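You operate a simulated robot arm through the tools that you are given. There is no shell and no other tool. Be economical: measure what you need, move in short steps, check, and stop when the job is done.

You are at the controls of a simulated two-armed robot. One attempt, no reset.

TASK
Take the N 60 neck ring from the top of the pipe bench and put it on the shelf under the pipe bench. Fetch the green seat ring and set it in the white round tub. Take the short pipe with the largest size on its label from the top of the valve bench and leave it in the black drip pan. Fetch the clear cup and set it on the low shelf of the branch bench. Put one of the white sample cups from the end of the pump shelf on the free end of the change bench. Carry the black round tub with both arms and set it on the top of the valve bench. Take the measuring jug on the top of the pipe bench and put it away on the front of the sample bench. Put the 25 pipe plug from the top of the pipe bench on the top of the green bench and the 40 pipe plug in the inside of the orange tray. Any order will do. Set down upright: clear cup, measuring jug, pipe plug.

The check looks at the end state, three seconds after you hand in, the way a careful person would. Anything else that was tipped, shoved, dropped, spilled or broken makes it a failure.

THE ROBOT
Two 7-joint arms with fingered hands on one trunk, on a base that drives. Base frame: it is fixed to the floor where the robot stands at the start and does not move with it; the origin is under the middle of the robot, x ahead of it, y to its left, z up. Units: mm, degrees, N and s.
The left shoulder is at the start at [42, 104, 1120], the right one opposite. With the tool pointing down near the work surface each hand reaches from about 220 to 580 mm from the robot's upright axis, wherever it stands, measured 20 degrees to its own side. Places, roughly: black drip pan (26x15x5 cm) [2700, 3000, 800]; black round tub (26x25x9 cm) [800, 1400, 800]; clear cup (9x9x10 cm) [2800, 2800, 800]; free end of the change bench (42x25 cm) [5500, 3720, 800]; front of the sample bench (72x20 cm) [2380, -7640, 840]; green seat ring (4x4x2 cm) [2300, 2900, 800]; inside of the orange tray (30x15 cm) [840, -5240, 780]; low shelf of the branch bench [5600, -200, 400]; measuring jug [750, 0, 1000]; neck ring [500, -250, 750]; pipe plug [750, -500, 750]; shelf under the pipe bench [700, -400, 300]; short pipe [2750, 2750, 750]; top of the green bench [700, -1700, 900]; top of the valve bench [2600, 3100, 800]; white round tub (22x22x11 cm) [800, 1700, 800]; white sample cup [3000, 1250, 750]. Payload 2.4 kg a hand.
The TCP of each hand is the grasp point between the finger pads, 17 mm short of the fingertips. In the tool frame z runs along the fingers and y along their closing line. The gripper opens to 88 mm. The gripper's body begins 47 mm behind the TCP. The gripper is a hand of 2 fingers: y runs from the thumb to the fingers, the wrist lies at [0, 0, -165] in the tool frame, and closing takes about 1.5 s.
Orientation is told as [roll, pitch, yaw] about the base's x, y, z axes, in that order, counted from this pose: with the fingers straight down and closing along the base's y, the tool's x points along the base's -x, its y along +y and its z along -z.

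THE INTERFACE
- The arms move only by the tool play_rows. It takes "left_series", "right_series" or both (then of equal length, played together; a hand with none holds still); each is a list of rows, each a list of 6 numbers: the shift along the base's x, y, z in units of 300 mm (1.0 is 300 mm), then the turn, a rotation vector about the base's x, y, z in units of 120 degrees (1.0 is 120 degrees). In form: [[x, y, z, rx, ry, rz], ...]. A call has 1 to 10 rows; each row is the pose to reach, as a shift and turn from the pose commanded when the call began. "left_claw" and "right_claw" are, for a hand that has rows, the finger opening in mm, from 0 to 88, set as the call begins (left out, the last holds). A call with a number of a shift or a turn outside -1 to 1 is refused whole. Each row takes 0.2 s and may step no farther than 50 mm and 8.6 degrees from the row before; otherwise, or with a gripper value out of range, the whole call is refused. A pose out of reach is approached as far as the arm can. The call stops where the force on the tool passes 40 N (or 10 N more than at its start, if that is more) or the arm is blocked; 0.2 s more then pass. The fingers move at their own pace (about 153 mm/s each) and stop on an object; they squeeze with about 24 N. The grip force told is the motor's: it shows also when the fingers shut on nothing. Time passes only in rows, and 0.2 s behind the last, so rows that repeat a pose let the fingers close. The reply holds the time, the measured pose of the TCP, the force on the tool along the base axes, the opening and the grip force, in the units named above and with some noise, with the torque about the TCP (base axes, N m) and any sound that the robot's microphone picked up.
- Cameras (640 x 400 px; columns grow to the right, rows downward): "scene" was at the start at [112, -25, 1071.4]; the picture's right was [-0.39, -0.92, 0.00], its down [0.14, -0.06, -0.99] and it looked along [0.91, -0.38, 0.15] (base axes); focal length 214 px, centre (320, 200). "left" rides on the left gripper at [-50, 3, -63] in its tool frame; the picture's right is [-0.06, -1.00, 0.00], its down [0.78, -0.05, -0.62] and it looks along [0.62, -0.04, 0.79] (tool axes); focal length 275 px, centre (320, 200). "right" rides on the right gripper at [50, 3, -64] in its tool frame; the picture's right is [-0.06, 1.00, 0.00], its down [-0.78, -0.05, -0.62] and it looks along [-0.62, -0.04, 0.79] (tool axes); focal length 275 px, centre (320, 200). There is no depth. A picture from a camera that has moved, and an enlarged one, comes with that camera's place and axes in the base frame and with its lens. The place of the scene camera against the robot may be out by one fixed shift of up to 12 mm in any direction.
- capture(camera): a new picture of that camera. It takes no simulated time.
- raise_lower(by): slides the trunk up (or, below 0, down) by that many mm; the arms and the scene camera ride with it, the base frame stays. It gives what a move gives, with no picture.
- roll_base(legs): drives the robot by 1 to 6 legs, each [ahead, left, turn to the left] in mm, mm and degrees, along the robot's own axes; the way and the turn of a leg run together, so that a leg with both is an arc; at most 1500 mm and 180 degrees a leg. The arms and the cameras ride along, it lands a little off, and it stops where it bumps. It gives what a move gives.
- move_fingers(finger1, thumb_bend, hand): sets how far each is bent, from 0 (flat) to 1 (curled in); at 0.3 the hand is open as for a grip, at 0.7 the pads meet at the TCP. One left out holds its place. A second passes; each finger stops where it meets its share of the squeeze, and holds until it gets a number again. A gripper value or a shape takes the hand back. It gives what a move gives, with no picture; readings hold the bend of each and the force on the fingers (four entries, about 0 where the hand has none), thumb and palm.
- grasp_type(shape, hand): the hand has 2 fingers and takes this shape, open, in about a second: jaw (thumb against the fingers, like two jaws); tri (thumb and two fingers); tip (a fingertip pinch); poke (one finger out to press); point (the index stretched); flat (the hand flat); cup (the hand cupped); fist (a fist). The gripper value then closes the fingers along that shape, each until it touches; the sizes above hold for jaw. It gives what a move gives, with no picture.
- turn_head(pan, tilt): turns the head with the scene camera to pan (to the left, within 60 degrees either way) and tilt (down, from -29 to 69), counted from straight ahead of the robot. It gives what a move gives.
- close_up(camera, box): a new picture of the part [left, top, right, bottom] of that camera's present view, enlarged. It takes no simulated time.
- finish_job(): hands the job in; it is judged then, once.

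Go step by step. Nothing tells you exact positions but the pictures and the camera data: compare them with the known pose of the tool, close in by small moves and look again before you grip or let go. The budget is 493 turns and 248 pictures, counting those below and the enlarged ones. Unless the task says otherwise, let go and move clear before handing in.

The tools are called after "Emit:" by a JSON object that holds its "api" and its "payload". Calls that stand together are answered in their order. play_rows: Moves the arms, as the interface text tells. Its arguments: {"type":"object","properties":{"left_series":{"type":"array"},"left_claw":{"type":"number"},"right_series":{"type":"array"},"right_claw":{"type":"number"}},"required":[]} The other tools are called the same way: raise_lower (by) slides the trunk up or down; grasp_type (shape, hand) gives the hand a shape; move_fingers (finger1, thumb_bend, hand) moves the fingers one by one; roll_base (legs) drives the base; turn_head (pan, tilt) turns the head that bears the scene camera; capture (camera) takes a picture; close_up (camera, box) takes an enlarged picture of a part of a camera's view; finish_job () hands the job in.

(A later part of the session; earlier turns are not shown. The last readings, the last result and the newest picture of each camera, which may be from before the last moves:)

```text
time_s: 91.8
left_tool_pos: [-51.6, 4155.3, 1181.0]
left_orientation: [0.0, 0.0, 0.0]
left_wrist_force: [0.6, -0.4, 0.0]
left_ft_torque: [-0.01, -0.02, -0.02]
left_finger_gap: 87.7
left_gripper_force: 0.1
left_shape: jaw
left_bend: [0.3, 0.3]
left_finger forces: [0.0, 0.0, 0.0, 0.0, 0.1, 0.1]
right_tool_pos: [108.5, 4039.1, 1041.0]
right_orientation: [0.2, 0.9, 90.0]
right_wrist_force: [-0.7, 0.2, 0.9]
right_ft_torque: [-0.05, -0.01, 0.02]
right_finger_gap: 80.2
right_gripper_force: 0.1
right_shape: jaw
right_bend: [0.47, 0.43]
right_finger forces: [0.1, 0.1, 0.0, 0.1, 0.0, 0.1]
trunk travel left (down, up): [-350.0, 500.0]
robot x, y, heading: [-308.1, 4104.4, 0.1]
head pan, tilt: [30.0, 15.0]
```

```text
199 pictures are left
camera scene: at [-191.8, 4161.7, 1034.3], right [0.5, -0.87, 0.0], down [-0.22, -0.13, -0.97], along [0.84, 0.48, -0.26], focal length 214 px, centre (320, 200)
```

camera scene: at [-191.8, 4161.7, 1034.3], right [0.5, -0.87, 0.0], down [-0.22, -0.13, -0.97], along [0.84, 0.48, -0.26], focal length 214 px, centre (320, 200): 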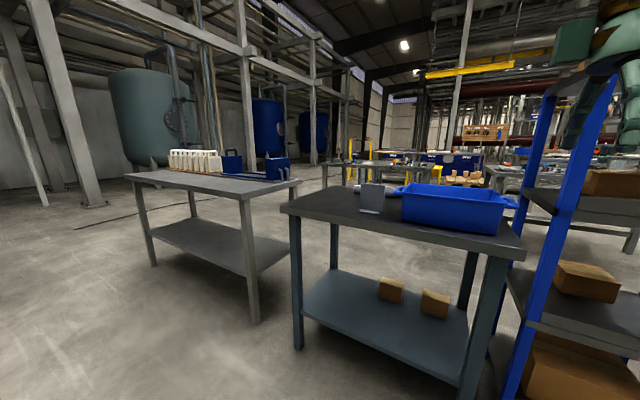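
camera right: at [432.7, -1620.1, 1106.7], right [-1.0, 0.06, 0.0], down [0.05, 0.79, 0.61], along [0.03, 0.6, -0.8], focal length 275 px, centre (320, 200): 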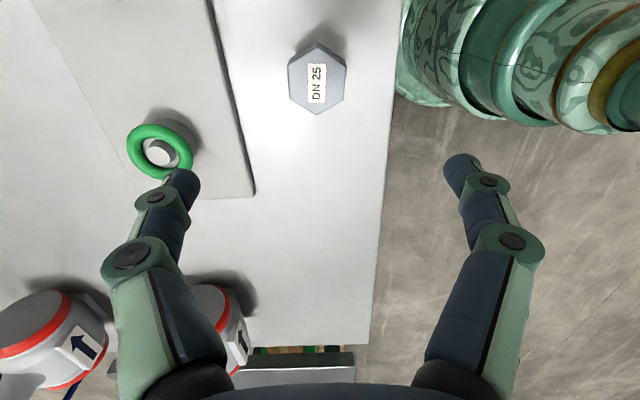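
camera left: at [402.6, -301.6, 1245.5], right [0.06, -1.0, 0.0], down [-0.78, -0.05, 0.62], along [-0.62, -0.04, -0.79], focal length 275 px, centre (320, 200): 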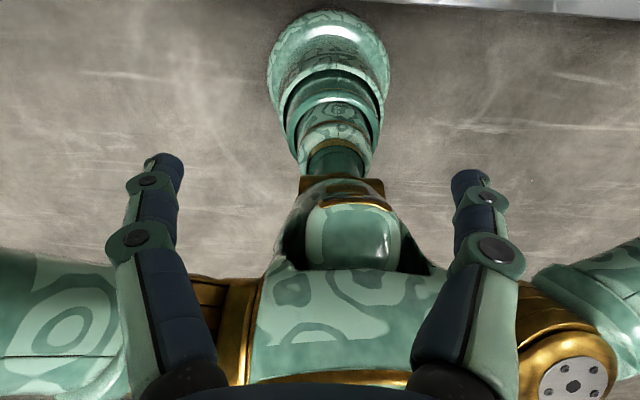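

Past the second bench the floor is open. I go left to y≈6750, then ahead to x≈1500, and look to the right.

Emit:
{"api": "roll_base", "payload": {"legs": [[0, 1400, 0], [0, 1250, 0], [1000, 0, 0], [700, 0, 0]]}}

Emit:
{"api": "turn_head", "payload": {"pan": -45, "tilt": 15}}

Emit:
{"api": "capture", "payload": {"camera": "scene"}}

```text
time_s: 112.8
left_tool_pos: [1620.5, 6825.6, 1180.7]
left_orientation: [0.0, -0.1, 1.3]
left_wrist_force: [-0.5, -0.5, 0.1]
left_ft_torque: [0.02, 0.01, -0.01]
left_finger_gap: 88.0
left_gripper_force: 0.0
left_shape: jaw
left_bend: [0.3, 0.3]
left_finger forces: [0.0, 0.0, 0.0, 0.1, 0.0, 0.0]
right_tool_pos: [1783.6, 6712.1, 1040.9]
right_orientation: [0.3, 0.8, 91.3]
right_wrist_force: [0.7, -0.1, 0.2]
right_ft_torque: [0.01, 0.02, 0.01]
right_finger_gap: 80.1
right_gripper_force: 0.0
right_shape: jaw
right_bend: [0.47, 0.43]
right_finger forces: [0.0, 0.1, 0.1, 0.0, 0.0, 0.1]
trunk travel left (down, up): [-350.0, 500.0]
robot x, y, heading: [1366.9, 6772.9, 1.4]
head pan, tilt: [30.0, 15.0]
```

```text
time_s: 114.2
left_tool_pos: [1621.3, 6825.3, 1180.5]
left_orientation: [-0.1, 0.0, 1.2]
left_wrist_force: [0.2, 1.1, 0.0]
left_ft_torque: [0.01, 0.0, -0.01]
left_finger_gap: 87.9
left_gripper_force: 0.1
left_shape: jaw
left_bend: [0.3, 0.3]
left_finger forces: [0.0, 0.1, 0.0, 0.0, 0.1, 0.0]
right_tool_pos: [1782.2, 6713.1, 1041.8]
right_orientation: [0.3, 0.8, 91.2]
right_wrist_force: [0.2, 0.0, -0.5]
right_ft_torque: [0.01, -0.01, 0.05]
right_finger_gap: 79.7
right_gripper_force: 0.1
right_shape: jaw
right_bend: [0.47, 0.43]
right_finger forces: [0.1, 0.1, 0.0, 0.0, 0.0, 0.0]
trunk travel left (down, up): [-350.0, 500.0]
robot x, y, heading: [1367.1, 6770.5, 1.2]
head pan, tilt: [-45.0, 15.0]
```

```text
198 pictures are left
camera scene: at [1468.4, 6716.0, 1033.9], right [-0.69, -0.72, 0.0], down [-0.19, 0.18, -0.96], along [0.7, -0.66, -0.26], focal length 214 px, centre (320, 200)
```

scene: 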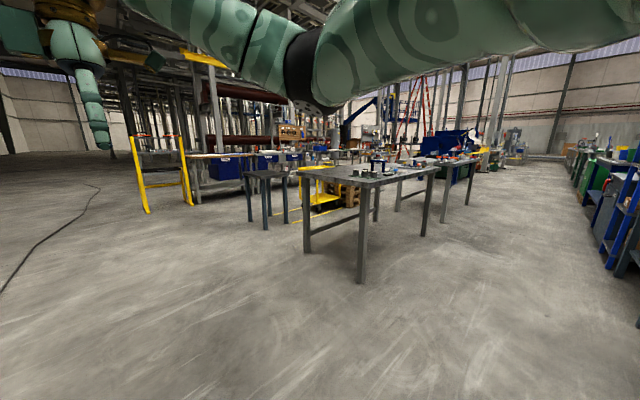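

The aisle behind the row (x≈1000–2250) is open. I turn right to face -y and drive down it.

Emit:
{"api": "roll_base", "payload": {"legs": [[0, 0, -91.2], [1400, 250, 0], [1000, 0, 0]]}}

Emit:
{"api": "turn_head", "payload": {"pan": 0, "tilt": 12}}

Emit:
{"api": "capture", "payload": {"camera": "scene"}}

```text
time_s: 130.0
left_tool_pos: [1593.1, 4117.9, 1182.0]
left_orientation: [0.0, 0.0, -91.9]
left_wrist_force: [0.5, 0.4, -0.1]
left_ft_torque: [-0.01, 0.02, 0.04]
left_finger_gap: 87.9
left_gripper_force: 0.1
left_shape: jaw
left_bend: [0.3, 0.3]
left_finger forces: [0.0, 0.1, 0.0, 0.0, 0.0, 0.1]
right_tool_pos: [1469.3, 3963.1, 1041.3]
right_orientation: [0.2, 0.9, -1.7]
right_wrist_force: [0.5, -0.3, -0.7]
right_ft_torque: [0.03, -0.03, 0.03]
right_finger_gap: 80.2
right_gripper_force: 0.0
right_shape: jaw
right_bend: [0.47, 0.43]
right_finger forces: [0.1, 0.1, 0.0, 0.0, 0.0, 0.0]
trunk travel left (down, up): [-350.0, 500.0]
robot x, y, heading: [1550.3, 4370.7, -91.8]
head pan, tilt: [-45.0, 15.0]
```

```text
time_s: 131.1
left_tool_pos: [1592.4, 4118.6, 1180.8]
left_orientation: [0.0, 0.0, -91.7]
left_wrist_force: [0.8, -0.2, -0.7]
left_ft_torque: [-0.01, 0.0, -0.03]
left_finger_gap: 87.9
left_gripper_force: 0.0
left_shape: jaw
left_bend: [0.3, 0.3]
left_finger forces: [0.0, 0.0, 0.0, 0.1, 0.0, 0.0]
right_tool_pos: [1469.9, 3962.1, 1041.1]
right_orientation: [0.3, 1.0, -1.8]
right_wrist_force: [0.2, -1.1, 0.1]
right_ft_torque: [-0.01, 0.0, 0.01]
right_finger_gap: 80.1
right_gripper_force: 0.1
right_shape: jaw
right_bend: [0.47, 0.43]
right_finger forces: [0.1, 0.0, 0.0, 0.0, 0.1, 0.0]
trunk travel left (down, up): [-350.0, 500.0]
robot x, y, heading: [1553.3, 4376.7, -91.7]
head pan, tilt: [0.0, 12.0]
```

```text
197 pictures are left
camera scene: at [1491.1, 4280.0, 1032.2], right [-0.76, 0.65, 0.0], down [0.18, 0.21, -0.96], along [-0.62, -0.73, -0.28], focal length 214 px, centre (320, 200)
```

scene: 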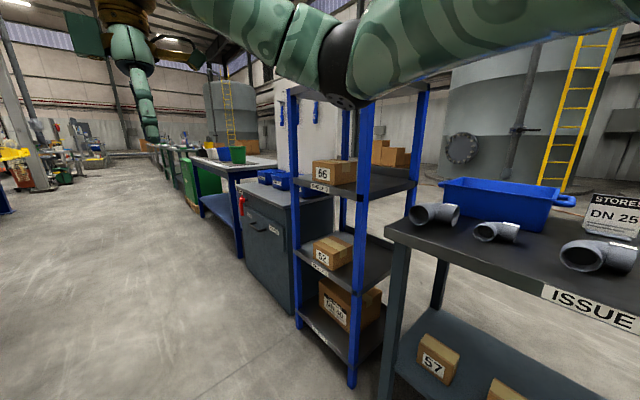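

I look left toward the valve bench.

Emit:
{"api": "turn_head", "payload": {"pan": 55, "tilt": 15}}

Emit:
{"api": "capture", "payload": {"camera": "scene"}}

```text
time_s: 132.4
left_tool_pos: [1591.5, 4118.3, 1180.7]
left_orientation: [0.0, -0.1, -91.7]
left_wrist_force: [-1.0, 0.0, 0.5]
left_ft_torque: [0.0, 0.01, 0.01]
left_finger_gap: 88.0
left_gripper_force: 0.0
left_shape: jaw
left_bend: [0.3, 0.3]
left_finger forces: [0.1, 0.0, 0.0, 0.0, 0.0, 0.0]
right_tool_pos: [1470.8, 3962.7, 1041.4]
right_orientation: [0.2, 0.8, -1.7]
right_wrist_force: [-0.2, -0.2, 0.7]
right_ft_torque: [-0.02, 0.04, -0.04]
right_finger_gap: 79.9
right_gripper_force: 0.1
right_shape: jaw
right_bend: [0.47, 0.43]
right_finger forces: [0.0, 0.0, 0.0, 0.1, 0.0, 0.0]
trunk travel left (down, up): [-350.0, 500.0]
robot x, y, heading: [1556.2, 4374.8, -91.6]
head pan, tilt: [55.0, 15.0]
```

```text
196 pictures are left
camera scene: at [1626.7, 4294.7, 1034.3], right [-0.6, -0.8, 0.0], down [-0.21, 0.16, -0.97], along [0.77, -0.58, -0.26], focal length 214 px, centre (320, 200)
```

scene: 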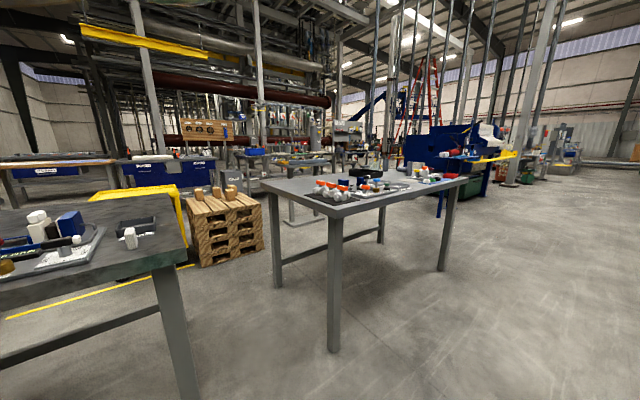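

That bench (y 2500–3760, front x≈2250) is the valve bench. I approach it facing +x.

Emit:
{"api": "roll_base", "payload": {"legs": [[1250, -100, 0], [0, 0, 91.7]]}}

Emit:
{"api": "turn_head", "payload": {"pan": 0, "tilt": 30}}

Emit:
{"api": "capture", "payload": {"camera": "scene"}}

```text
time_s: 142.6
left_tool_pos: [1669.9, 3177.7, 1181.7]
left_orientation: [0.0, 0.0, 0.1]
left_wrist_force: [0.4, -0.1, 0.4]
left_ft_torque: [0.01, 0.0, -0.01]
left_finger_gap: 87.8
left_gripper_force: 0.1
left_shape: jaw
left_bend: [0.3, 0.3]
left_finger forces: [0.0, 0.1, 0.0, 0.0, 0.0, 0.0]
right_tool_pos: [1830.7, 3061.6, 1041.9]
right_orientation: [0.3, 0.9, 90.2]
right_wrist_force: [-0.5, 0.3, 0.3]
right_ft_torque: [0.04, -0.02, -0.03]
right_finger_gap: 80.0
right_gripper_force: 0.1
right_shape: jaw
right_bend: [0.47, 0.43]
right_finger forces: [0.0, 0.1, 0.0, 0.0, 0.0, 0.0]
trunk travel left (down, up): [-350.0, 500.0]
robot x, y, heading: [1415.4, 3130.3, 0.0]
head pan, tilt: [55.0, 15.0]
```

```text
time_s: 143.8
left_tool_pos: [1671.3, 3177.7, 1182.4]
left_orientation: [0.0, -0.1, 0.1]
left_wrist_force: [-0.2, -0.5, 0.4]
left_ft_torque: [0.01, 0.01, 0.0]
left_finger_gap: 87.8
left_gripper_force: 0.0
left_shape: jaw
left_bend: [0.3, 0.3]
left_finger forces: [0.1, 0.0, 0.1, 0.0, 0.0, 0.1]
right_tool_pos: [1829.8, 3060.5, 1041.2]
right_orientation: [0.3, 0.9, 90.3]
right_wrist_force: [0.2, -0.5, -0.8]
right_ft_torque: [-0.02, 0.02, 0.01]
right_finger_gap: 80.1
right_gripper_force: 0.0
right_shape: jaw
right_bend: [0.47, 0.43]
right_finger forces: [0.0, 0.1, 0.0, 0.0, 0.1, 0.1]
trunk travel left (down, up): [-350.0, 500.0]
robot x, y, heading: [1418.3, 3128.0, 0.1]
head pan, tilt: [0.0, 30.0]
```

```text
195 pictures are left
camera scene: at [1539.8, 3137.0, 1010.1], right [0.0, -1.0, 0.0], down [-0.5, 0.0, -0.87], along [0.87, 0.0, -0.5], focal length 214 px, centre (320, 200)
```

scene: 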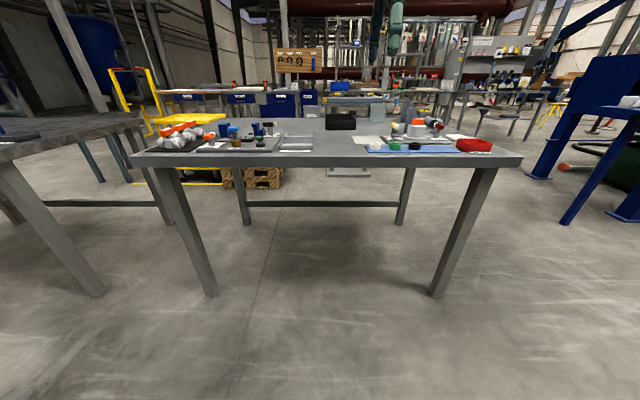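

I drive ahead 480 mm to the bench.

Emit:
{"api": "roll_base", "payload": {"legs": [[480, 0, 0]]}}

Emit:
{"api": "turn_head", "payload": {"pan": 0, "tilt": 40}}

Emit:
{"api": "capture", "payload": {"camera": "scene"}}

Emit:
{"api": "close_up", "payload": {"camera": "scene", "box": [330, 20, 650, 220]}}

Emit:
{"api": "close_up", "payload": {"camera": "scene", "box": [20, 20, 340, 220]}}

```text
time_s: 146.7
left_tool_pos: [2154.1, 3176.5, 1180.5]
left_orientation: [0.0, 0.1, -0.2]
left_wrist_force: [-0.1, -0.2, 0.2]
left_ft_torque: [0.01, 0.01, 0.0]
left_finger_gap: 87.9
left_gripper_force: 0.0
left_shape: jaw
left_bend: [0.3, 0.3]
left_finger forces: [0.0, 0.0, 0.0, 0.1, 0.0, 0.0]
right_tool_pos: [2313.6, 3060.9, 1040.9]
right_orientation: [0.3, 1.0, 90.0]
right_wrist_force: [-0.4, -0.5, 0.4]
right_ft_torque: [-0.01, -0.01, -0.02]
right_finger_gap: 79.8
right_gripper_force: 0.1
right_shape: jaw
right_bend: [0.47, 0.43]
right_finger forces: [0.0, 0.0, 0.0, 0.0, 0.1, 0.0]
trunk travel left (down, up): [-350.0, 500.0]
robot x, y, heading: [1899.2, 3126.0, 0.3]
head pan, tilt: [0.0, 30.0]
```

```text
time_s: 147.4
left_tool_pos: [2152.5, 3177.8, 1181.9]
left_orientation: [0.0, 0.1, 0.0]
left_wrist_force: [-0.8, -0.8, -0.4]
left_ft_torque: [-0.01, -0.04, 0.01]
left_finger_gap: 88.1
left_gripper_force: 0.1
left_shape: jaw
left_bend: [0.3, 0.3]
left_finger forces: [0.1, 0.0, 0.1, 0.1, 0.0, 0.0]
right_tool_pos: [2313.7, 3060.3, 1041.4]
right_orientation: [0.4, 1.0, 90.1]
right_wrist_force: [0.7, -0.5, -0.1]
right_ft_torque: [-0.01, 0.0, -0.01]
right_finger_gap: 79.8
right_gripper_force: 0.0
right_shape: jaw
right_bend: [0.47, 0.43]
right_finger forces: [0.1, 0.0, 0.1, 0.1, 0.0, 0.0]
trunk travel left (down, up): [-350.0, 500.0]
robot x, y, heading: [1896.0, 3125.7, -0.1]
head pan, tilt: [0.0, 40.0]
```

```text
194 pictures are left
camera scene: at [2017.4, 3137.1, 994.8], right [0.0, -1.0, 0.0], down [-0.64, 0.0, -0.77], along [0.77, 0.0, -0.64], focal length 214 px, centre (320, 200)
```

scene: 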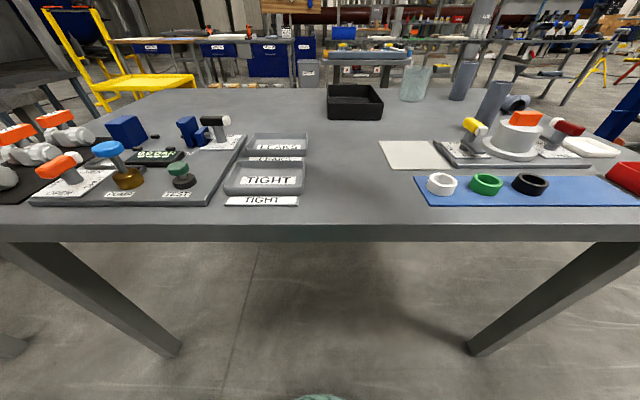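

```text
refused: 650 is not a number from 0 to 640
```

```text
2.00 times, centred on (180, 120) of scene
camera zoom: at [2017.4, 3137.1, 994.8], right [0.0, -1.0, 0.0], down [-0.64, 0.0, -0.77], along [0.77, 0.0, -0.64], focal length 429 px, centre (600, 360)
```

zoom: 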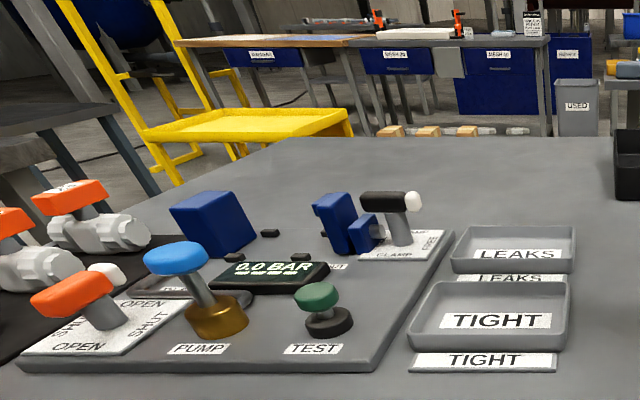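

Emit:
{"api": "close_up", "payload": {"camera": "scene", "box": [320, 40, 640, 240]}}

Emit:
{"api": "capture", "payload": {"camera": "right"}}

```text
2.00 times, centred on (480, 140) of scene
camera zoom: at [2017.4, 3137.1, 994.8], right [0.0, -1.0, 0.0], down [-0.64, 0.0, -0.77], along [0.77, 0.0, -0.64], focal length 429 px, centre (0, 320)
```

zoom: 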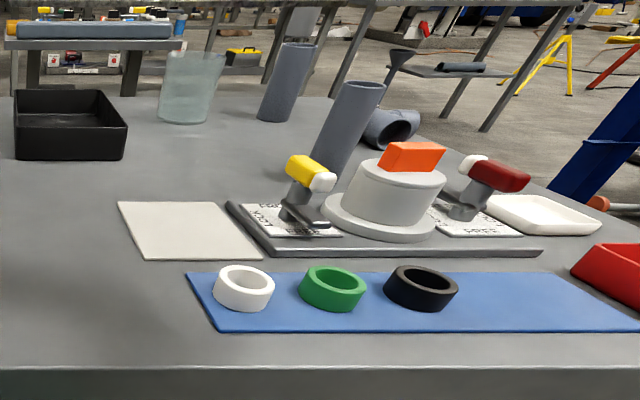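

```text
191 pictures are left
camera right: at [2310.5, 3011.7, 1106.3], right [-1.0, 0.06, 0.0], down [0.05, 0.79, 0.61], along [0.03, 0.6, -0.8], focal length 275 px, centre (320, 200)
```

right: 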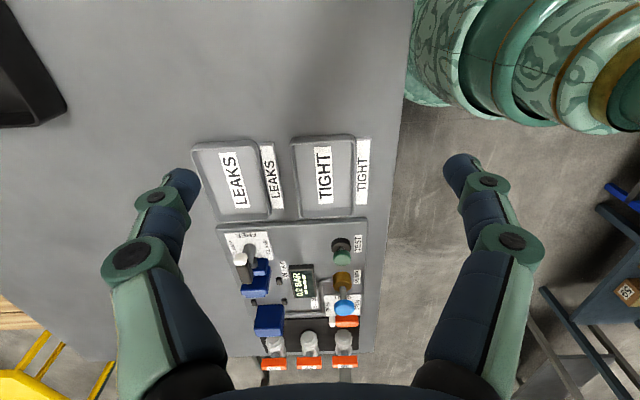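

Three short pipes are at the back right (two standing, one lying). I turn the right hand back and move it right to read them.

Emit:
{"api": "play_rows", "payload": {"right_series": [[0, -0.05, 0.1, 0, 0, -0.07], [0, -0.12, 0.2, 0, 0, -0.14], [0, -0.19, 0.25, 0, 0, -0.21], [0, -0.26, 0.25, 0, 0, -0.28], [0, -0.33, 0.25, 0, 0, -0.35], [0, -0.4, 0.25, 0, 0, -0.42], [0.03, -0.47, 0.25, 0, 0, -0.49], [0.06, -0.54, 0.25, 0, 0, -0.56], [0.1, -0.61, 0.25, 0, 0, -0.63], [0.15, -0.67, 0.25, 0, 0, -0.7]]}}

Emit:
{"api": "play_rows", "payload": {"right_series": [[0, 0, 0, 0, 0, -0.05], [0, 0, 0, 0, 0, -0.05]], "right_claw": 88}}

Emit:
{"api": "capture", "payload": {"camera": "right"}}

```text
time_s: 149.6
left_tool_pos: [2154.2, 3178.1, 1181.4]
left_orientation: [0.0, 0.0, -0.2]
left_wrist_force: [-0.6, 0.1, 0.3]
left_ft_torque: [-0.03, 0.04, 0.01]
left_finger_gap: 88.0
left_gripper_force: 0.0
left_shape: jaw
left_bend: [0.3, 0.3]
left_finger forces: [0.0, 0.0, 0.1, 0.0, 0.1, 0.0]
right_tool_pos: [2358.5, 2858.6, 1115.9]
right_orientation: [0.3, 0.9, 5.8]
right_wrist_force: [-0.3, 0.2, 0.0]
right_ft_torque: [0.02, -0.01, 0.0]
right_finger_gap: 80.0
right_gripper_force: 0.0
right_shape: jaw
right_bend: [0.47, 0.43]
right_finger forces: [0.1, 0.0, 0.0, 0.1, 0.0, 0.1]
trunk travel left (down, up): [-350.0, 500.0]
robot x, y, heading: [1897.3, 3131.4, -0.3]
head pan, tilt: [0.0, 40.0]
```

```text
time_s: 150.2
left_tool_pos: [2155.1, 3177.6, 1181.5]
left_orientation: [0.0, 0.0, -0.1]
left_wrist_force: [0.7, 0.8, -0.5]
left_ft_torque: [-0.03, 0.01, 0.01]
left_finger_gap: 87.9
left_gripper_force: 0.0
left_shape: jaw
left_bend: [0.3, 0.3]
left_finger forces: [0.0, 0.1, 0.0, 0.0, 0.0, 0.0]
right_tool_pos: [2359.2, 2858.1, 1117.0]
right_orientation: [0.3, 0.9, -0.1]
right_wrist_force: [-0.3, 0.4, 0.4]
right_ft_torque: [0.04, 0.0, 0.01]
right_finger_gap: 88.0
right_gripper_force: 0.0
right_shape: jaw
right_bend: [0.3, 0.3]
right_finger forces: [0.0, 0.0, 0.1, 0.1, 0.0, 0.0]
trunk travel left (down, up): [-350.0, 500.0]
robot x, y, heading: [1902.0, 3127.4, 0.2]
head pan, tilt: [0.0, 40.0]
```

```text
190 pictures are left
camera right: at [2309.6, 2861.9, 1181.5], right [0.06, 1.0, 0.0], down [0.79, -0.05, 0.61], along [0.6, -0.04, -0.8], focal length 275 px, centre (320, 200)
```

right: 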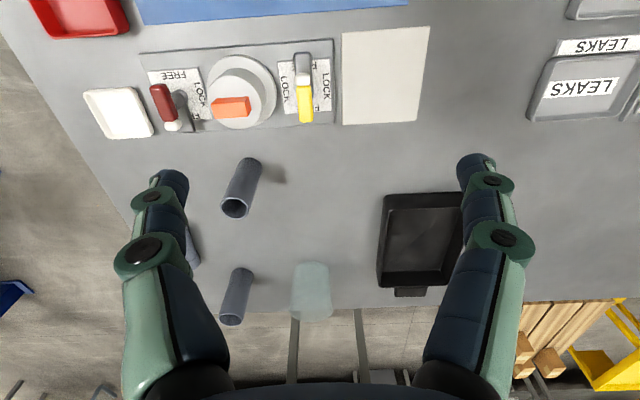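

Emit:
{"api": "close_up", "payload": {"camera": "right", "box": [160, 140, 352, 340]}}

```text
2.00 times, centred on (256, 240) of right
camera zoom: at [2309.6, 2861.9, 1181.5], right [0.06, 1.0, 0.0], down [0.79, -0.05, 0.61], along [0.6, -0.04, -0.8], focal length 551 px, centre (448, 120)
```

zoom: 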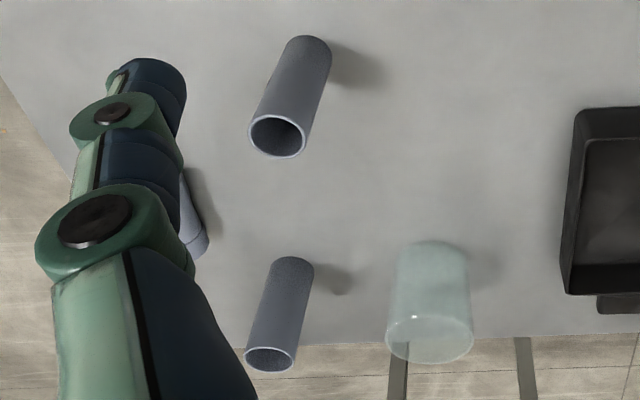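

Labels must be on the far side; I'll do pipes and cup from the rear. The green seat ring on the front mat is at hand: I move the right hand over it, turned 90°.

Emit:
{"api": "play_rows", "payload": {"right_series": [[-0.05, 0.03, 0, 0, 0, 0.07], [-0.11, 0.07, 0, 0, 0, 0.14], [-0.17, 0.11, 0, 0, 0, 0.21], [-0.23, 0.15, 0, 0, 0, 0.28], [-0.29, 0.18, -0.05, 0, 0, 0.35], [-0.35, 0.22, -0.12, 0, 0, 0.42], [-0.41, 0.26, -0.19, 0, 0, 0.49], [-0.47, 0.3, -0.26, 0, 0, 0.56], [-0.52, 0.33, -0.32, 0, 0, 0.63], [-0.54, 0.34, -0.36, 0, 0, 0.7]]}}

Emit:
{"api": "play_rows", "payload": {"right_series": [[0, 0, 0, 0, 0, 0.05], [0, 0, 0, 0, 0, 0.05]], "right_claw": 70}}

Emit:
{"api": "capture", "payload": {"camera": "right"}}

```text
time_s: 152.4
left_tool_pos: [2153.7, 3177.2, 1181.5]
left_orientation: [0.0, 0.0, 0.0]
left_wrist_force: [-0.1, 0.4, 0.1]
left_ft_torque: [-0.02, 0.01, -0.03]
left_finger_gap: 88.0
left_gripper_force: 0.0
left_shape: jaw
left_bend: [0.3, 0.3]
left_finger forces: [0.0, 0.1, 0.1, 0.1, 0.1, 0.0]
right_tool_pos: [2196.5, 2962.6, 1007.5]
right_orientation: [0.3, 0.9, 84.1]
right_wrist_force: [0.6, -0.2, -1.0]
right_ft_torque: [0.0, 0.03, 0.0]
right_finger_gap: 88.0
right_gripper_force: 0.0
right_shape: jaw
right_bend: [0.3, 0.3]
right_finger forces: [0.0, 0.0, 0.0, 0.0, 0.0, 0.1]
trunk travel left (down, up): [-350.0, 500.0]
robot x, y, heading: [1898.3, 3127.7, -0.1]
head pan, tilt: [0.0, 40.0]
```

```text
time_s: 153.0
left_tool_pos: [2153.5, 3177.1, 1180.4]
left_orientation: [0.1, 0.0, -0.1]
left_wrist_force: [-0.1, 0.2, 0.2]
left_ft_torque: [-0.04, -0.02, 0.0]
left_finger_gap: 87.9
left_gripper_force: 0.0
left_shape: jaw
left_bend: [0.3, 0.3]
left_finger forces: [0.0, 0.0, 0.0, 0.1, 0.0, 0.0]
right_tool_pos: [2196.0, 2961.9, 1008.1]
right_orientation: [0.3, 0.9, 90.1]
right_wrist_force: [-0.1, 0.5, 0.0]
right_ft_torque: [-0.03, 0.01, 0.01]
right_finger_gap: 70.1
right_gripper_force: 0.2
right_shape: jaw
right_bend: [0.59, 0.56]
right_finger forces: [0.0, 0.0, 0.0, 0.1, 0.0, 0.1]
trunk travel left (down, up): [-350.0, 500.0]
robot x, y, heading: [1900.4, 3126.9, 0.0]
head pan, tilt: [0.0, 40.0]
```

```text
188 pictures are left
camera right: at [2193.3, 2913.0, 1073.1], right [-1.0, 0.06, 0.0], down [0.05, 0.79, 0.61], along [0.03, 0.6, -0.8], focal length 275 px, centre (320, 200)
```

right: 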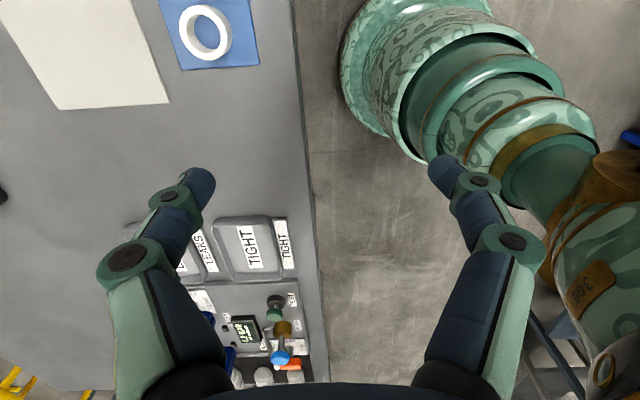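

The bench top is lower than thought (≈ z 790). The green ring should be near (2281, 2870); I move there at z 930 and look.

Emit:
{"api": "play_rows", "payload": {"right_series": [[0.07, -0.08, 0, 0, 0, 0], [0.14, -0.16, 0, 0, 0, 0], [0.21, -0.23, -0.05, 0, 0, 0], [0.273, -0.307, -0.15, 0, 0, 0], [0.273, -0.307, -0.26, 0, 0, 0], [0.273, -0.307, -0.26, 0, 0, 0]]}}

Emit:
{"api": "capture", "payload": {"camera": "right"}}

```text
time_s: 154.4
left_tool_pos: [2152.4, 3178.5, 1181.6]
left_orientation: [0.0, -0.1, -0.1]
left_wrist_force: [-0.5, 0.5, 0.6]
left_ft_torque: [-0.02, -0.04, 0.0]
left_finger_gap: 87.8
left_gripper_force: 0.1
left_shape: jaw
left_bend: [0.3, 0.3]
left_finger forces: [0.0, 0.0, 0.1, 0.1, 0.0, 0.1]
right_tool_pos: [2278.3, 2868.5, 929.5]
right_orientation: [0.3, 0.9, 90.0]
right_wrist_force: [-0.6, -0.1, 1.2]
right_ft_torque: [0.03, 0.01, 0.01]
right_finger_gap: 70.2
right_gripper_force: 0.0
right_shape: jaw
right_bend: [0.59, 0.56]
right_finger forces: [0.0, 0.0, 0.0, 0.1, 0.0, 0.0]
trunk travel left (down, up): [-350.0, 500.0]
robot x, y, heading: [1897.3, 3128.3, -0.1]
head pan, tilt: [0.0, 40.0]
```

```text
187 pictures are left
camera right: at [2276.3, 2819.7, 994.5], right [-1.0, 0.06, 0.0], down [0.05, 0.79, 0.61], along [0.03, 0.6, -0.8], focal length 275 px, centre (320, 200)
```

right: 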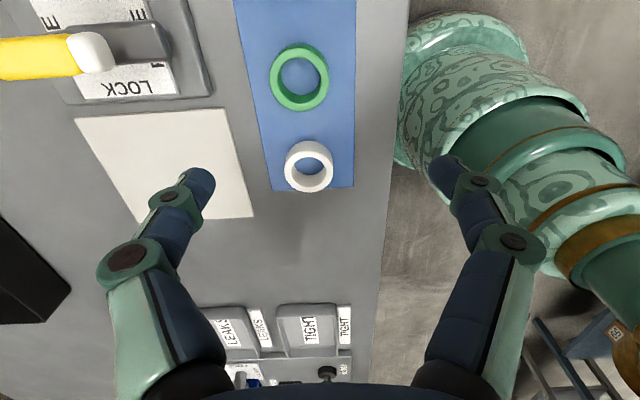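

Ring at ≈ (2292, 2866), top ≈ z 797. I descend in steps.

Emit:
{"api": "play_rows", "payload": {"right_series": [[0.047, -0.008, -0.1, 0, 0, 0], [0.047, -0.008, -0.2, 0, 0, 0], [0.047, -0.008, -0.32, 0, 0, 0], [0.047, -0.008, -0.32, 0, 0, 0]]}}

Emit:
{"api": "capture", "payload": {"camera": "right"}}

```text
time_s: 155.4
left_tool_pos: [2153.1, 3177.7, 1182.0]
left_orientation: [0.0, 0.0, -0.2]
left_wrist_force: [0.1, 0.6, 0.0]
left_ft_torque: [0.01, 0.0, -0.02]
left_finger_gap: 88.2
left_gripper_force: 0.1
left_shape: jaw
left_bend: [0.3, 0.3]
left_finger forces: [0.0, 0.0, 0.0, 0.1, 0.1, 0.0]
right_tool_pos: [2293.1, 2866.8, 833.6]
right_orientation: [0.3, 1.0, 90.1]
right_wrist_force: [0.1, 0.6, 0.4]
right_ft_torque: [-0.02, -0.02, -0.01]
right_finger_gap: 70.0
right_gripper_force: 0.1
right_shape: jaw
right_bend: [0.59, 0.56]
right_finger forces: [0.1, 0.0, 0.0, 0.0, 0.0, 0.1]
trunk travel left (down, up): [-350.0, 500.0]
robot x, y, heading: [1900.9, 3127.4, -0.3]
head pan, tilt: [0.0, 40.0]
```

```text
186 pictures are left
camera right: at [2289.9, 2818.0, 898.3], right [-1.0, 0.06, 0.0], down [0.05, 0.79, 0.61], along [0.04, 0.6, -0.8], focal length 275 px, centre (320, 200)
```

right: 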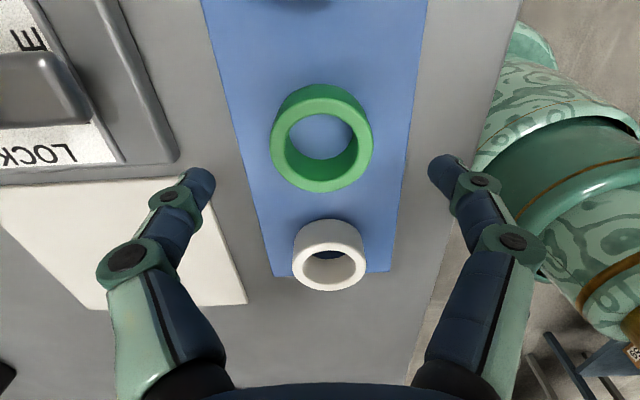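

Centred. Down to z≈797 and close.

Emit:
{"api": "play_rows", "payload": {"right_series": [[0, -0.005, -0.07, 0, 0, 0], [0, -0.008, -0.12, 0, 0, 0], [0, -0.008, -0.12, 0, 0, 0]]}}

Emit:
{"api": "play_rows", "payload": {"right_series": [[0, 0, 0, 0, 0, 0], [0, 0, 0, 0, 0, 0], [0, 0, 0, 0, 0, 0], [0, 0, 0, 0, 0, 0], [0, 0, 0, 0, 0, 0]], "right_claw": 15}}

Emit:
{"api": "capture", "payload": {"camera": "right"}}

```text
time_s: 156.2
left_tool_pos: [2152.9, 3177.4, 1181.5]
left_orientation: [0.0, 0.0, -0.1]
left_wrist_force: [0.0, -0.1, 0.1]
left_ft_torque: [-0.02, 0.01, 0.02]
left_finger_gap: 88.1
left_gripper_force: 0.0
left_shape: jaw
left_bend: [0.3, 0.3]
left_finger forces: [0.0, 0.0, 0.1, 0.1, 0.0, 0.1]
right_tool_pos: [2291.5, 2864.2, 798.7]
right_orientation: [0.3, 0.9, 90.0]
right_wrist_force: [0.7, -0.6, 3.8]
right_ft_torque: [0.03, 0.05, 0.0]
right_finger_gap: 69.9
right_gripper_force: 0.1
right_shape: jaw
right_bend: [0.6, 0.56]
right_finger forces: [2.3, 0.1, 0.1, 0.0, 1.0, 0.0]
trunk travel left (down, up): [-350.0, 500.0]
robot x, y, heading: [1899.2, 3130.6, 0.2]
head pan, tilt: [0.0, 40.0]
```

```text
time_s: 157.4
left_tool_pos: [2152.8, 3178.5, 1181.7]
left_orientation: [0.0, -0.1, -0.1]
left_wrist_force: [0.4, -0.3, 0.0]
left_ft_torque: [0.0, 0.0, 0.01]
left_finger_gap: 87.8
left_gripper_force: 0.0
left_shape: jaw
left_bend: [0.3, 0.3]
left_finger forces: [0.0, 0.0, 0.1, 0.0, 0.1, 0.0]
right_tool_pos: [2293.0, 2865.1, 799.6]
right_orientation: [0.2, 0.8, 90.0]
right_wrist_force: [-0.9, -0.6, 17.8]
right_ft_torque: [-0.02, 0.05, 0.07]
right_finger_gap: 60.9
right_gripper_force: 24.0
right_shape: jaw
right_bend: [0.68, 0.66]
right_finger forces: [22.4, 0.0, 0.0, 0.1, 21.3, 0.0]
trunk travel left (down, up): [-350.0, 500.0]
robot x, y, heading: [1897.5, 3128.1, 0.0]
head pan, tilt: [0.0, 40.0]
```

```text
185 pictures are left
camera right: at [2289.3, 2816.2, 864.2], right [-1.0, 0.06, 0.0], down [0.05, 0.79, 0.61], along [0.04, 0.6, -0.8], focal length 275 px, centre (320, 200)
```

right: 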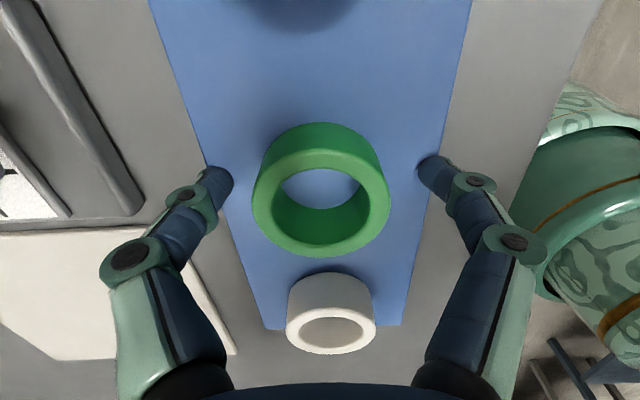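

The fingertips met the top before the ring. I rise 9 mm and close again.

Emit:
{"api": "play_rows", "payload": {"right_series": [[0, 0, 0.03, 0, 0, 0], [0, 0, 0.03, 0, 0, 0], [0, 0, 0.03, 0, 0, 0], [0, 0, 0.03, 0, 0, 0], [0, 0, 0.03, 0, 0, 0], [0, 0, 0.03, 0, 0, 0]], "right_claw": 15}}

Emit:
{"api": "capture", "payload": {"camera": "right"}}

```text
time_s: 158.8
left_tool_pos: [2154.7, 3177.8, 1182.0]
left_orientation: [0.0, 0.0, -0.1]
left_wrist_force: [-0.3, -0.5, -0.1]
left_ft_torque: [0.0, 0.01, 0.03]
left_finger_gap: 87.9
left_gripper_force: 0.0
left_shape: jaw
left_bend: [0.3, 0.3]
left_finger forces: [0.1, 0.0, 0.1, 0.1, 0.1, 0.0]
right_tool_pos: [2292.4, 2865.3, 807.2]
right_orientation: [0.3, 0.9, 90.0]
right_wrist_force: [0.3, -0.1, 0.5]
right_ft_torque: [-0.01, 0.0, -0.01]
right_finger_gap: 44.0
right_gripper_force: 23.8
right_shape: jaw
right_bend: [0.75, 0.74]
right_finger forces: [14.4, 0.0, 0.0, 0.1, 14.6, 0.0]
trunk travel left (down, up): [-350.0, 500.0]
robot x, y, heading: [1898.5, 3128.7, 0.1]
head pan, tilt: [0.0, 40.0]
```

```text
184 pictures are left
camera right: at [2289.8, 2816.2, 872.4], right [-1.0, 0.06, 0.0], down [0.05, 0.79, 0.61], along [0.03, 0.6, -0.8], focal length 275 px, centre (320, 200)
```

right: 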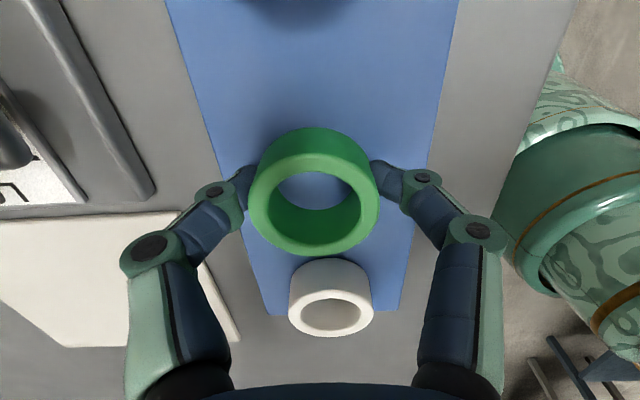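

Gripped. Lift.

Emit:
{"api": "play_rows", "payload": {"right_series": [[0, 0, 0.1, 0, 0, 0], [0, 0, 0.22, 0, 0, 0], [0, 0, 0.36, 0, 0, 0], [0, 0, 0.5, 0, 0, 0], [0, 0, 0.65, 0, 0, 0], [0, 0, 0.8, 0, 0, 0]]}}

Emit:
{"api": "capture", "payload": {"camera": "right"}}

```text
time_s: 160.2
left_tool_pos: [2154.0, 3178.5, 1180.8]
left_orientation: [0.1, 0.0, -0.1]
left_wrist_force: [0.8, 0.6, -0.2]
left_ft_torque: [-0.02, -0.01, 0.01]
left_finger_gap: 88.0
left_gripper_force: 0.0
left_shape: jaw
left_bend: [0.3, 0.3]
left_finger forces: [0.1, 0.0, 0.0, 0.0, 0.0, 0.0]
right_tool_pos: [2292.2, 2862.5, 1047.1]
right_orientation: [0.4, 0.9, 90.1]
right_wrist_force: [-0.5, 0.2, -0.3]
right_ft_torque: [0.03, -0.05, -0.04]
right_finger_gap: 43.1
right_gripper_force: 23.7
right_shape: jaw
right_bend: [0.75, 0.74]
right_finger forces: [13.8, 0.1, 0.0, 0.1, 13.9, 0.0]
trunk travel left (down, up): [-350.0, 500.0]
robot x, y, heading: [1902.3, 3129.6, 0.0]
head pan, tilt: [0.0, 40.0]
```

```text
183 pictures are left
camera right: at [2289.0, 2815.0, 1112.6], right [-1.0, 0.06, 0.01], down [0.05, 0.79, 0.61], along [0.03, 0.6, -0.8], focal length 275 px, centre (320, 200)
```

right: 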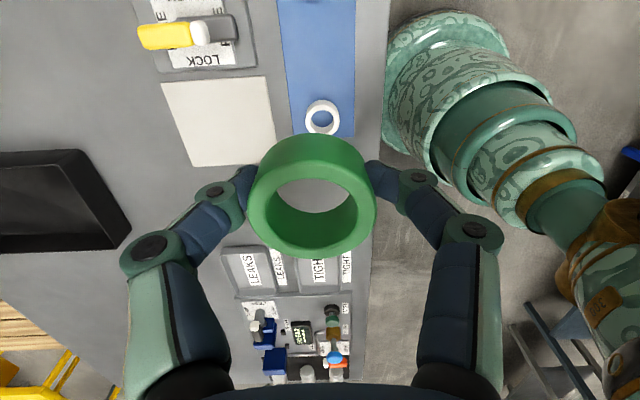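

The seat ring is in hand. I back up, turn round and drive to the rear of the tub table.

Emit:
{"api": "roll_base", "payload": {"legs": [[-330, 0, 0], [0, 0, 180], [0, 1400, 0]]}}

Emit:
{"api": "turn_head", "payload": {"pan": 0, "tilt": 30}}

Emit:
{"api": "capture", "payload": {"camera": "scene"}}

```text
time_s: 176.3
left_tool_pos: [1326.7, 1676.2, 1180.8]
left_orientation: [0.0, -0.1, -179.1]
left_wrist_force: [-0.3, -0.1, 0.3]
left_ft_torque: [-0.01, -0.01, -0.04]
left_finger_gap: 88.0
left_gripper_force: 0.1
left_shape: jaw
left_bend: [0.3, 0.3]
left_finger forces: [0.1, 0.0, 0.0, 0.0, 0.0, 0.0]
right_tool_pos: [1183.1, 1989.6, 1047.2]
right_orientation: [0.3, 0.9, -89.1]
right_wrist_force: [-0.2, 0.0, -0.9]
right_ft_torque: [0.0, -0.01, -0.01]
right_finger_gap: 42.7
right_gripper_force: 24.0
right_shape: jaw
right_bend: [0.75, 0.74]
right_finger forces: [13.5, 0.1, 0.1, 0.0, 13.7, 0.0]
trunk travel left (down, up): [-350.0, 500.0]
robot x, y, heading: [1580.9, 1732.1, -179.1]
head pan, tilt: [0.0, 40.0]
```

```text
time_s: 177.1
left_tool_pos: [1328.3, 1677.7, 1179.3]
left_orientation: [0.0, -0.1, -179.2]
left_wrist_force: [-0.1, 0.5, 1.0]
left_ft_torque: [-0.01, -0.02, 0.02]
left_finger_gap: 88.0
left_gripper_force: 0.0
left_shape: jaw
left_bend: [0.3, 0.3]
left_finger forces: [0.0, 0.1, 0.0, 0.0, 0.0, 0.1]
right_tool_pos: [1184.8, 1988.7, 1046.1]
right_orientation: [0.3, 0.9, -89.0]
right_wrist_force: [-0.7, -0.7, -0.7]
right_ft_torque: [0.01, 0.03, -0.03]
right_finger_gap: 42.9
right_gripper_force: 24.2
right_shape: jaw
right_bend: [0.75, 0.74]
right_finger forces: [13.6, 0.0, 0.1, 0.0, 13.7, 0.0]
trunk travel left (down, up): [-350.0, 500.0]
robot x, y, heading: [1581.3, 1725.3, -179.0]
head pan, tilt: [0.0, 30.0]
```

```text
182 pictures are left
camera scene: at [1461.0, 1735.5, 1010.1], right [-0.02, 1.0, 0.0], down [0.5, 0.01, -0.87], along [-0.87, -0.01, -0.5], focal length 214 px, centre (320, 200)
```

scene: 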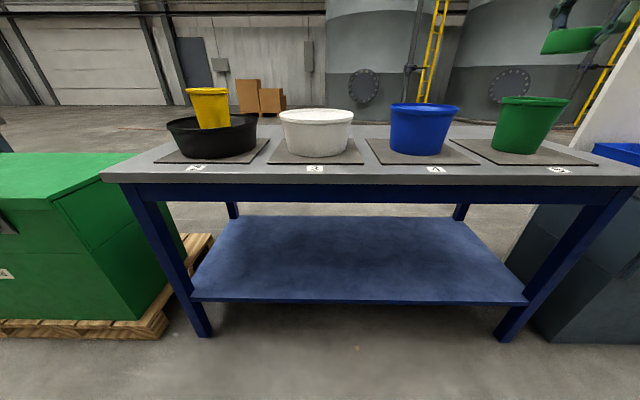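

Emit:
{"api": "close_up", "payload": {"camera": "scene", "box": [140, 70, 380, 190]}}

```text
2.67 times, centred on (260, 130) of scene
camera zoom: at [1461.0, 1735.5, 1010.1], right [-0.02, 1.0, 0.0], down [0.5, 0.01, -0.87], along [-0.87, -0.01, -0.5], focal length 572 px, centre (480, 387)
```

zoom: 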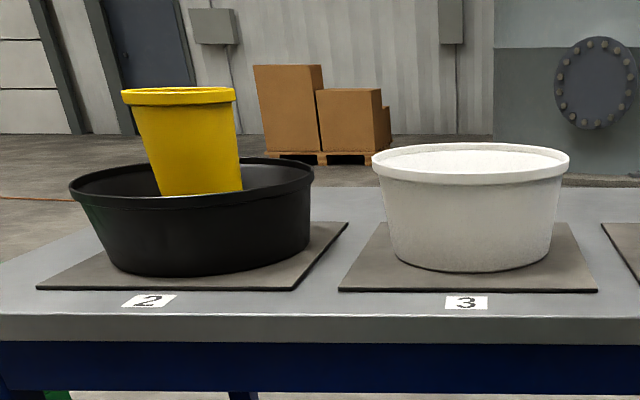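

The yellow pail stands inside the black tub. First the ring: I drive nearer so the white tub lies in the right hand's reach.

Emit:
{"api": "roll_base", "payload": {"legs": [[0, 150, -1], [290, 0, 0]]}}

Emit:
{"api": "capture", "payload": {"camera": "right"}}

Emit:
{"api": "turn_head", "payload": {"pan": -20, "tilt": 40}}

Emit:
{"api": "capture", "payload": {"camera": "scene"}}

```text
time_s: 180.0
left_tool_pos: [1039.3, 1528.5, 1180.9]
left_orientation: [0.0, 0.0, 180.1]
left_wrist_force: [-0.6, 0.6, 0.2]
left_ft_torque: [-0.01, -0.01, -0.01]
left_finger_gap: 88.1
left_gripper_force: 0.1
left_shape: jaw
left_bend: [0.3, 0.3]
left_finger forces: [0.0, 0.1, 0.1, 0.1, 0.1, 0.0]
right_tool_pos: [902.2, 1843.5, 1046.9]
right_orientation: [0.3, 0.9, -90.1]
right_wrist_force: [0.2, -0.2, -0.1]
right_ft_torque: [0.01, -0.01, 0.0]
right_finger_gap: 42.8
right_gripper_force: 24.0
right_shape: jaw
right_bend: [0.75, 0.74]
right_finger forces: [13.6, 0.0, 0.0, 0.1, 13.8, 0.0]
trunk travel left (down, up): [-350.0, 500.0]
robot x, y, heading: [1292.1, 1576.6, -180.1]
head pan, tilt: [0.0, 30.0]
```

```text
180 pictures are left
camera right: at [903.9, 1891.8, 1112.1], right [1.0, -0.06, 0.0], down [-0.05, -0.79, 0.61], along [-0.03, -0.6, -0.8], focal length 275 px, centre (320, 200)
```

right: 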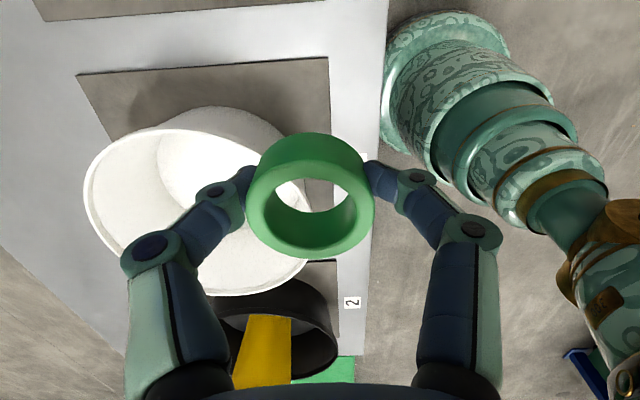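

```text
time_s: 180.9
left_tool_pos: [1039.7, 1530.1, 1180.8]
left_orientation: [-0.1, 0.0, 180.0]
left_wrist_force: [-0.4, 1.2, -0.8]
left_ft_torque: [-0.01, -0.01, -0.01]
left_finger_gap: 87.8
left_gripper_force: 0.0
left_shape: jaw
left_bend: [0.3, 0.3]
left_finger forces: [0.0, 0.1, 0.0, 0.0, 0.0, 0.0]
right_tool_pos: [902.0, 1843.6, 1047.5]
right_orientation: [0.4, 0.9, -90.1]
right_wrist_force: [-0.3, 0.3, -0.2]
right_ft_torque: [0.0, 0.01, -0.01]
right_finger_gap: 42.6
right_gripper_force: 24.2
right_shape: jaw
right_bend: [0.75, 0.74]
right_finger forces: [13.5, 0.0, 0.0, 0.0, 13.6, 0.1]
trunk travel left (down, up): [-350.0, 500.0]
robot x, y, heading: [1292.0, 1576.9, -179.9]
head pan, tilt: [-20.0, 40.0]
```

```text
179 pictures are left
camera scene: at [1185.0, 1614.8, 994.8], right [0.34, 0.94, 0.0], down [0.6, -0.22, -0.77], along [-0.72, 0.26, -0.64], focal length 214 px, centre (320, 200)
```

scene: 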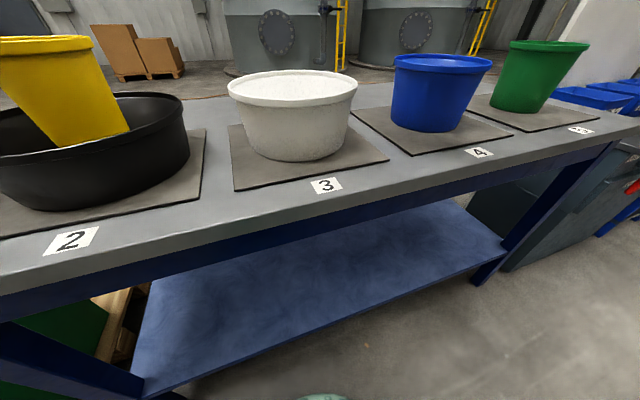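

The white tub is open and empty, centred near (775, 1723). I move the ring over it.

Emit:
{"api": "play_rows", "payload": {"right_series": [[-0.11, -0.1, 0, 0, 0, 0], [-0.22, -0.2, 0, 0, 0, 0], [-0.33, -0.31, 0, 0, 0, 0], [-0.423, -0.404, 0, 0, 0, 0], [-0.423, -0.404, -0.12, 0, 0, 0], [-0.423, -0.404, -0.25, 0, 0, 0], [-0.423, -0.404, -0.25, 0, 0, 0]]}}

Emit:
{"api": "capture", "payload": {"camera": "right"}}

Emit:
{"api": "capture", "payload": {"camera": "scene"}}

```text
time_s: 182.5
left_tool_pos: [1040.1, 1528.8, 1181.2]
left_orientation: [-0.1, 0.0, 180.1]
left_wrist_force: [-0.5, -0.3, 0.1]
left_ft_torque: [-0.01, -0.01, -0.04]
left_finger_gap: 88.0
left_gripper_force: 0.1
left_shape: jaw
left_bend: [0.3, 0.3]
left_finger forces: [0.0, 0.0, 0.0, 0.1, 0.0, 0.0]
right_tool_pos: [775.8, 1720.4, 971.6]
right_orientation: [0.3, 0.9, -90.0]
right_wrist_force: [1.0, -0.2, -0.1]
right_ft_torque: [0.01, 0.03, 0.0]
right_finger_gap: 42.2
right_gripper_force: 23.8
right_shape: jaw
right_bend: [0.75, 0.74]
right_finger forces: [13.1, 0.0, 0.0, 0.0, 13.6, 0.1]
trunk travel left (down, up): [-350.0, 500.0]
robot x, y, heading: [1296.0, 1578.1, -180.0]
head pan, tilt: [-20.0, 40.0]
```

```text
178 pictures are left
camera right: at [778.5, 1769.6, 1036.4], right [1.0, -0.06, 0.0], down [-0.05, -0.79, 0.61], along [-0.03, -0.6, -0.8], focal length 275 px, centre (320, 200)
```

right: 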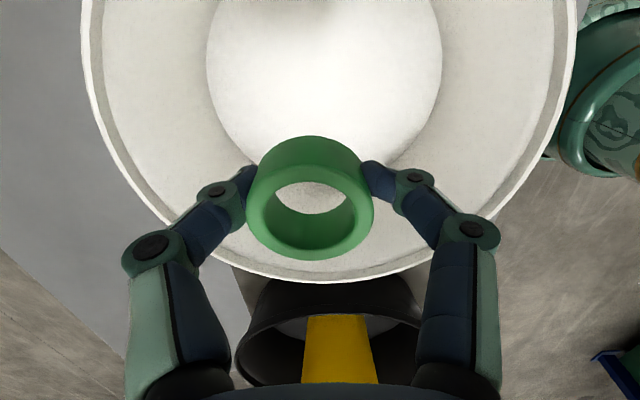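

```text
177 pictures are left
camera scene: at [1185.0, 1614.7, 994.8], right [0.34, 0.94, 0.0], down [0.6, -0.22, -0.77], along [-0.72, 0.26, -0.64], focal length 214 px, centre (320, 200)
```

scene: 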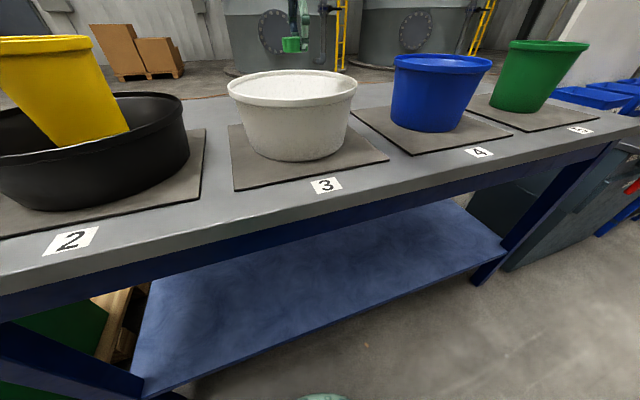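

We are centred (rim ≈ z 920). I lower into the tub.

Emit:
{"api": "play_rows", "payload": {"right_series": [[0.01, 0, -0.12, 0, 0, 0], [0.01, 0, -0.25, 0, 0, 0], [0.01, 0, -0.36, 0, 0, 0], [0.01, 0, -0.39, 0, 0, 0], [0.01, 0, -0.41, 0, 0, 0], [0.01, 0, -0.425, 0, 0, 0], [0.01, 0, -0.44, 0, 0, 0], [0.01, 0, -0.455, 0, 0, 0]]}}

Emit:
{"api": "capture", "payload": {"camera": "right"}}

```text
time_s: 184.3
left_tool_pos: [1040.0, 1528.9, 1181.7]
left_orientation: [0.1, 0.0, 180.0]
left_wrist_force: [-0.5, -0.3, 0.1]
left_ft_torque: [0.03, 0.01, 0.04]
left_finger_gap: 88.0
left_gripper_force: 0.1
left_shape: jaw
left_bend: [0.3, 0.3]
left_finger forces: [0.1, 0.0, 0.0, 0.1, 0.0, 0.0]
right_tool_pos: [776.8, 1721.9, 835.6]
right_orientation: [0.2, 0.8, -90.0]
right_wrist_force: [-0.1, 0.5, -0.4]
right_ft_torque: [0.04, 0.0, 0.03]
right_finger_gap: 41.7
right_gripper_force: 23.4
right_shape: jaw
right_bend: [0.76, 0.74]
right_finger forces: [12.9, 0.0, 0.0, 0.0, 13.2, 0.0]
trunk travel left (down, up): [-350.0, 500.0]
robot x, y, heading: [1294.6, 1578.0, -180.1]
head pan, tilt: [-20.0, 40.0]
```

```text
176 pictures are left
camera right: at [779.9, 1770.3, 900.6], right [1.0, -0.06, 0.0], down [-0.05, -0.79, 0.61], along [-0.03, -0.61, -0.8], focal length 275 px, centre (320, 200)
```

right: 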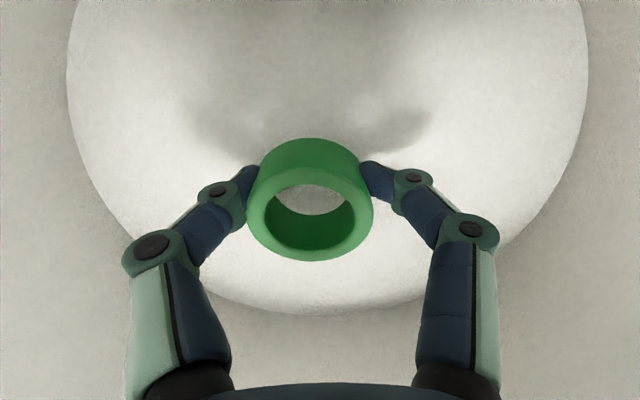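

Nearly at the floor. I keep lowering in 2–3 mm steps until touch.

Emit:
{"api": "play_rows", "payload": {"right_series": [[0, 0, -0.01, 0, 0, 0], [0, 0, -0.02, 0, 0, 0], [0, 0, -0.03, 0, 0, 0], [0, 0, -0.04, 0, 0, 0], [0, 0, -0.05, 0, 0, 0], [0, 0, -0.06, 0, 0, 0], [0, 0, -0.07, 0, 0, 0]]}}

```text
time_s: 185.6
left_tool_pos: [1041.8, 1529.4, 1180.9]
left_orientation: [0.0, 0.0, 179.8]
left_wrist_force: [0.6, -0.3, 0.9]
left_ft_torque: [0.01, 0.01, 0.0]
left_finger_gap: 88.2
left_gripper_force: 0.0
left_shape: jaw
left_bend: [0.3, 0.3]
left_finger forces: [0.1, 0.1, 0.0, 0.0, 0.0, 0.1]
right_tool_pos: [774.8, 1722.1, 826.8]
right_orientation: [-0.5, 0.9, -90.2]
right_wrist_force: [0.6, 2.1, 21.3]
right_ft_torque: [0.0, 0.12, -0.01]
right_finger_gap: 43.2
right_gripper_force: 23.7
right_shape: jaw
right_bend: [0.77, 0.79]
right_finger forces: [20.4, 0.1, 0.1, 0.1, 25.8, 0.0]
trunk travel left (down, up): [-350.0, 500.0]
robot x, y, heading: [1289.9, 1579.1, 180.5]
head pan, tilt: [-20.0, 40.0]
stopped in row 6 (right hand): the force on the tool passed its limit at 43 N (the readings are from after the stop); the commanded pose is now the measured one
```

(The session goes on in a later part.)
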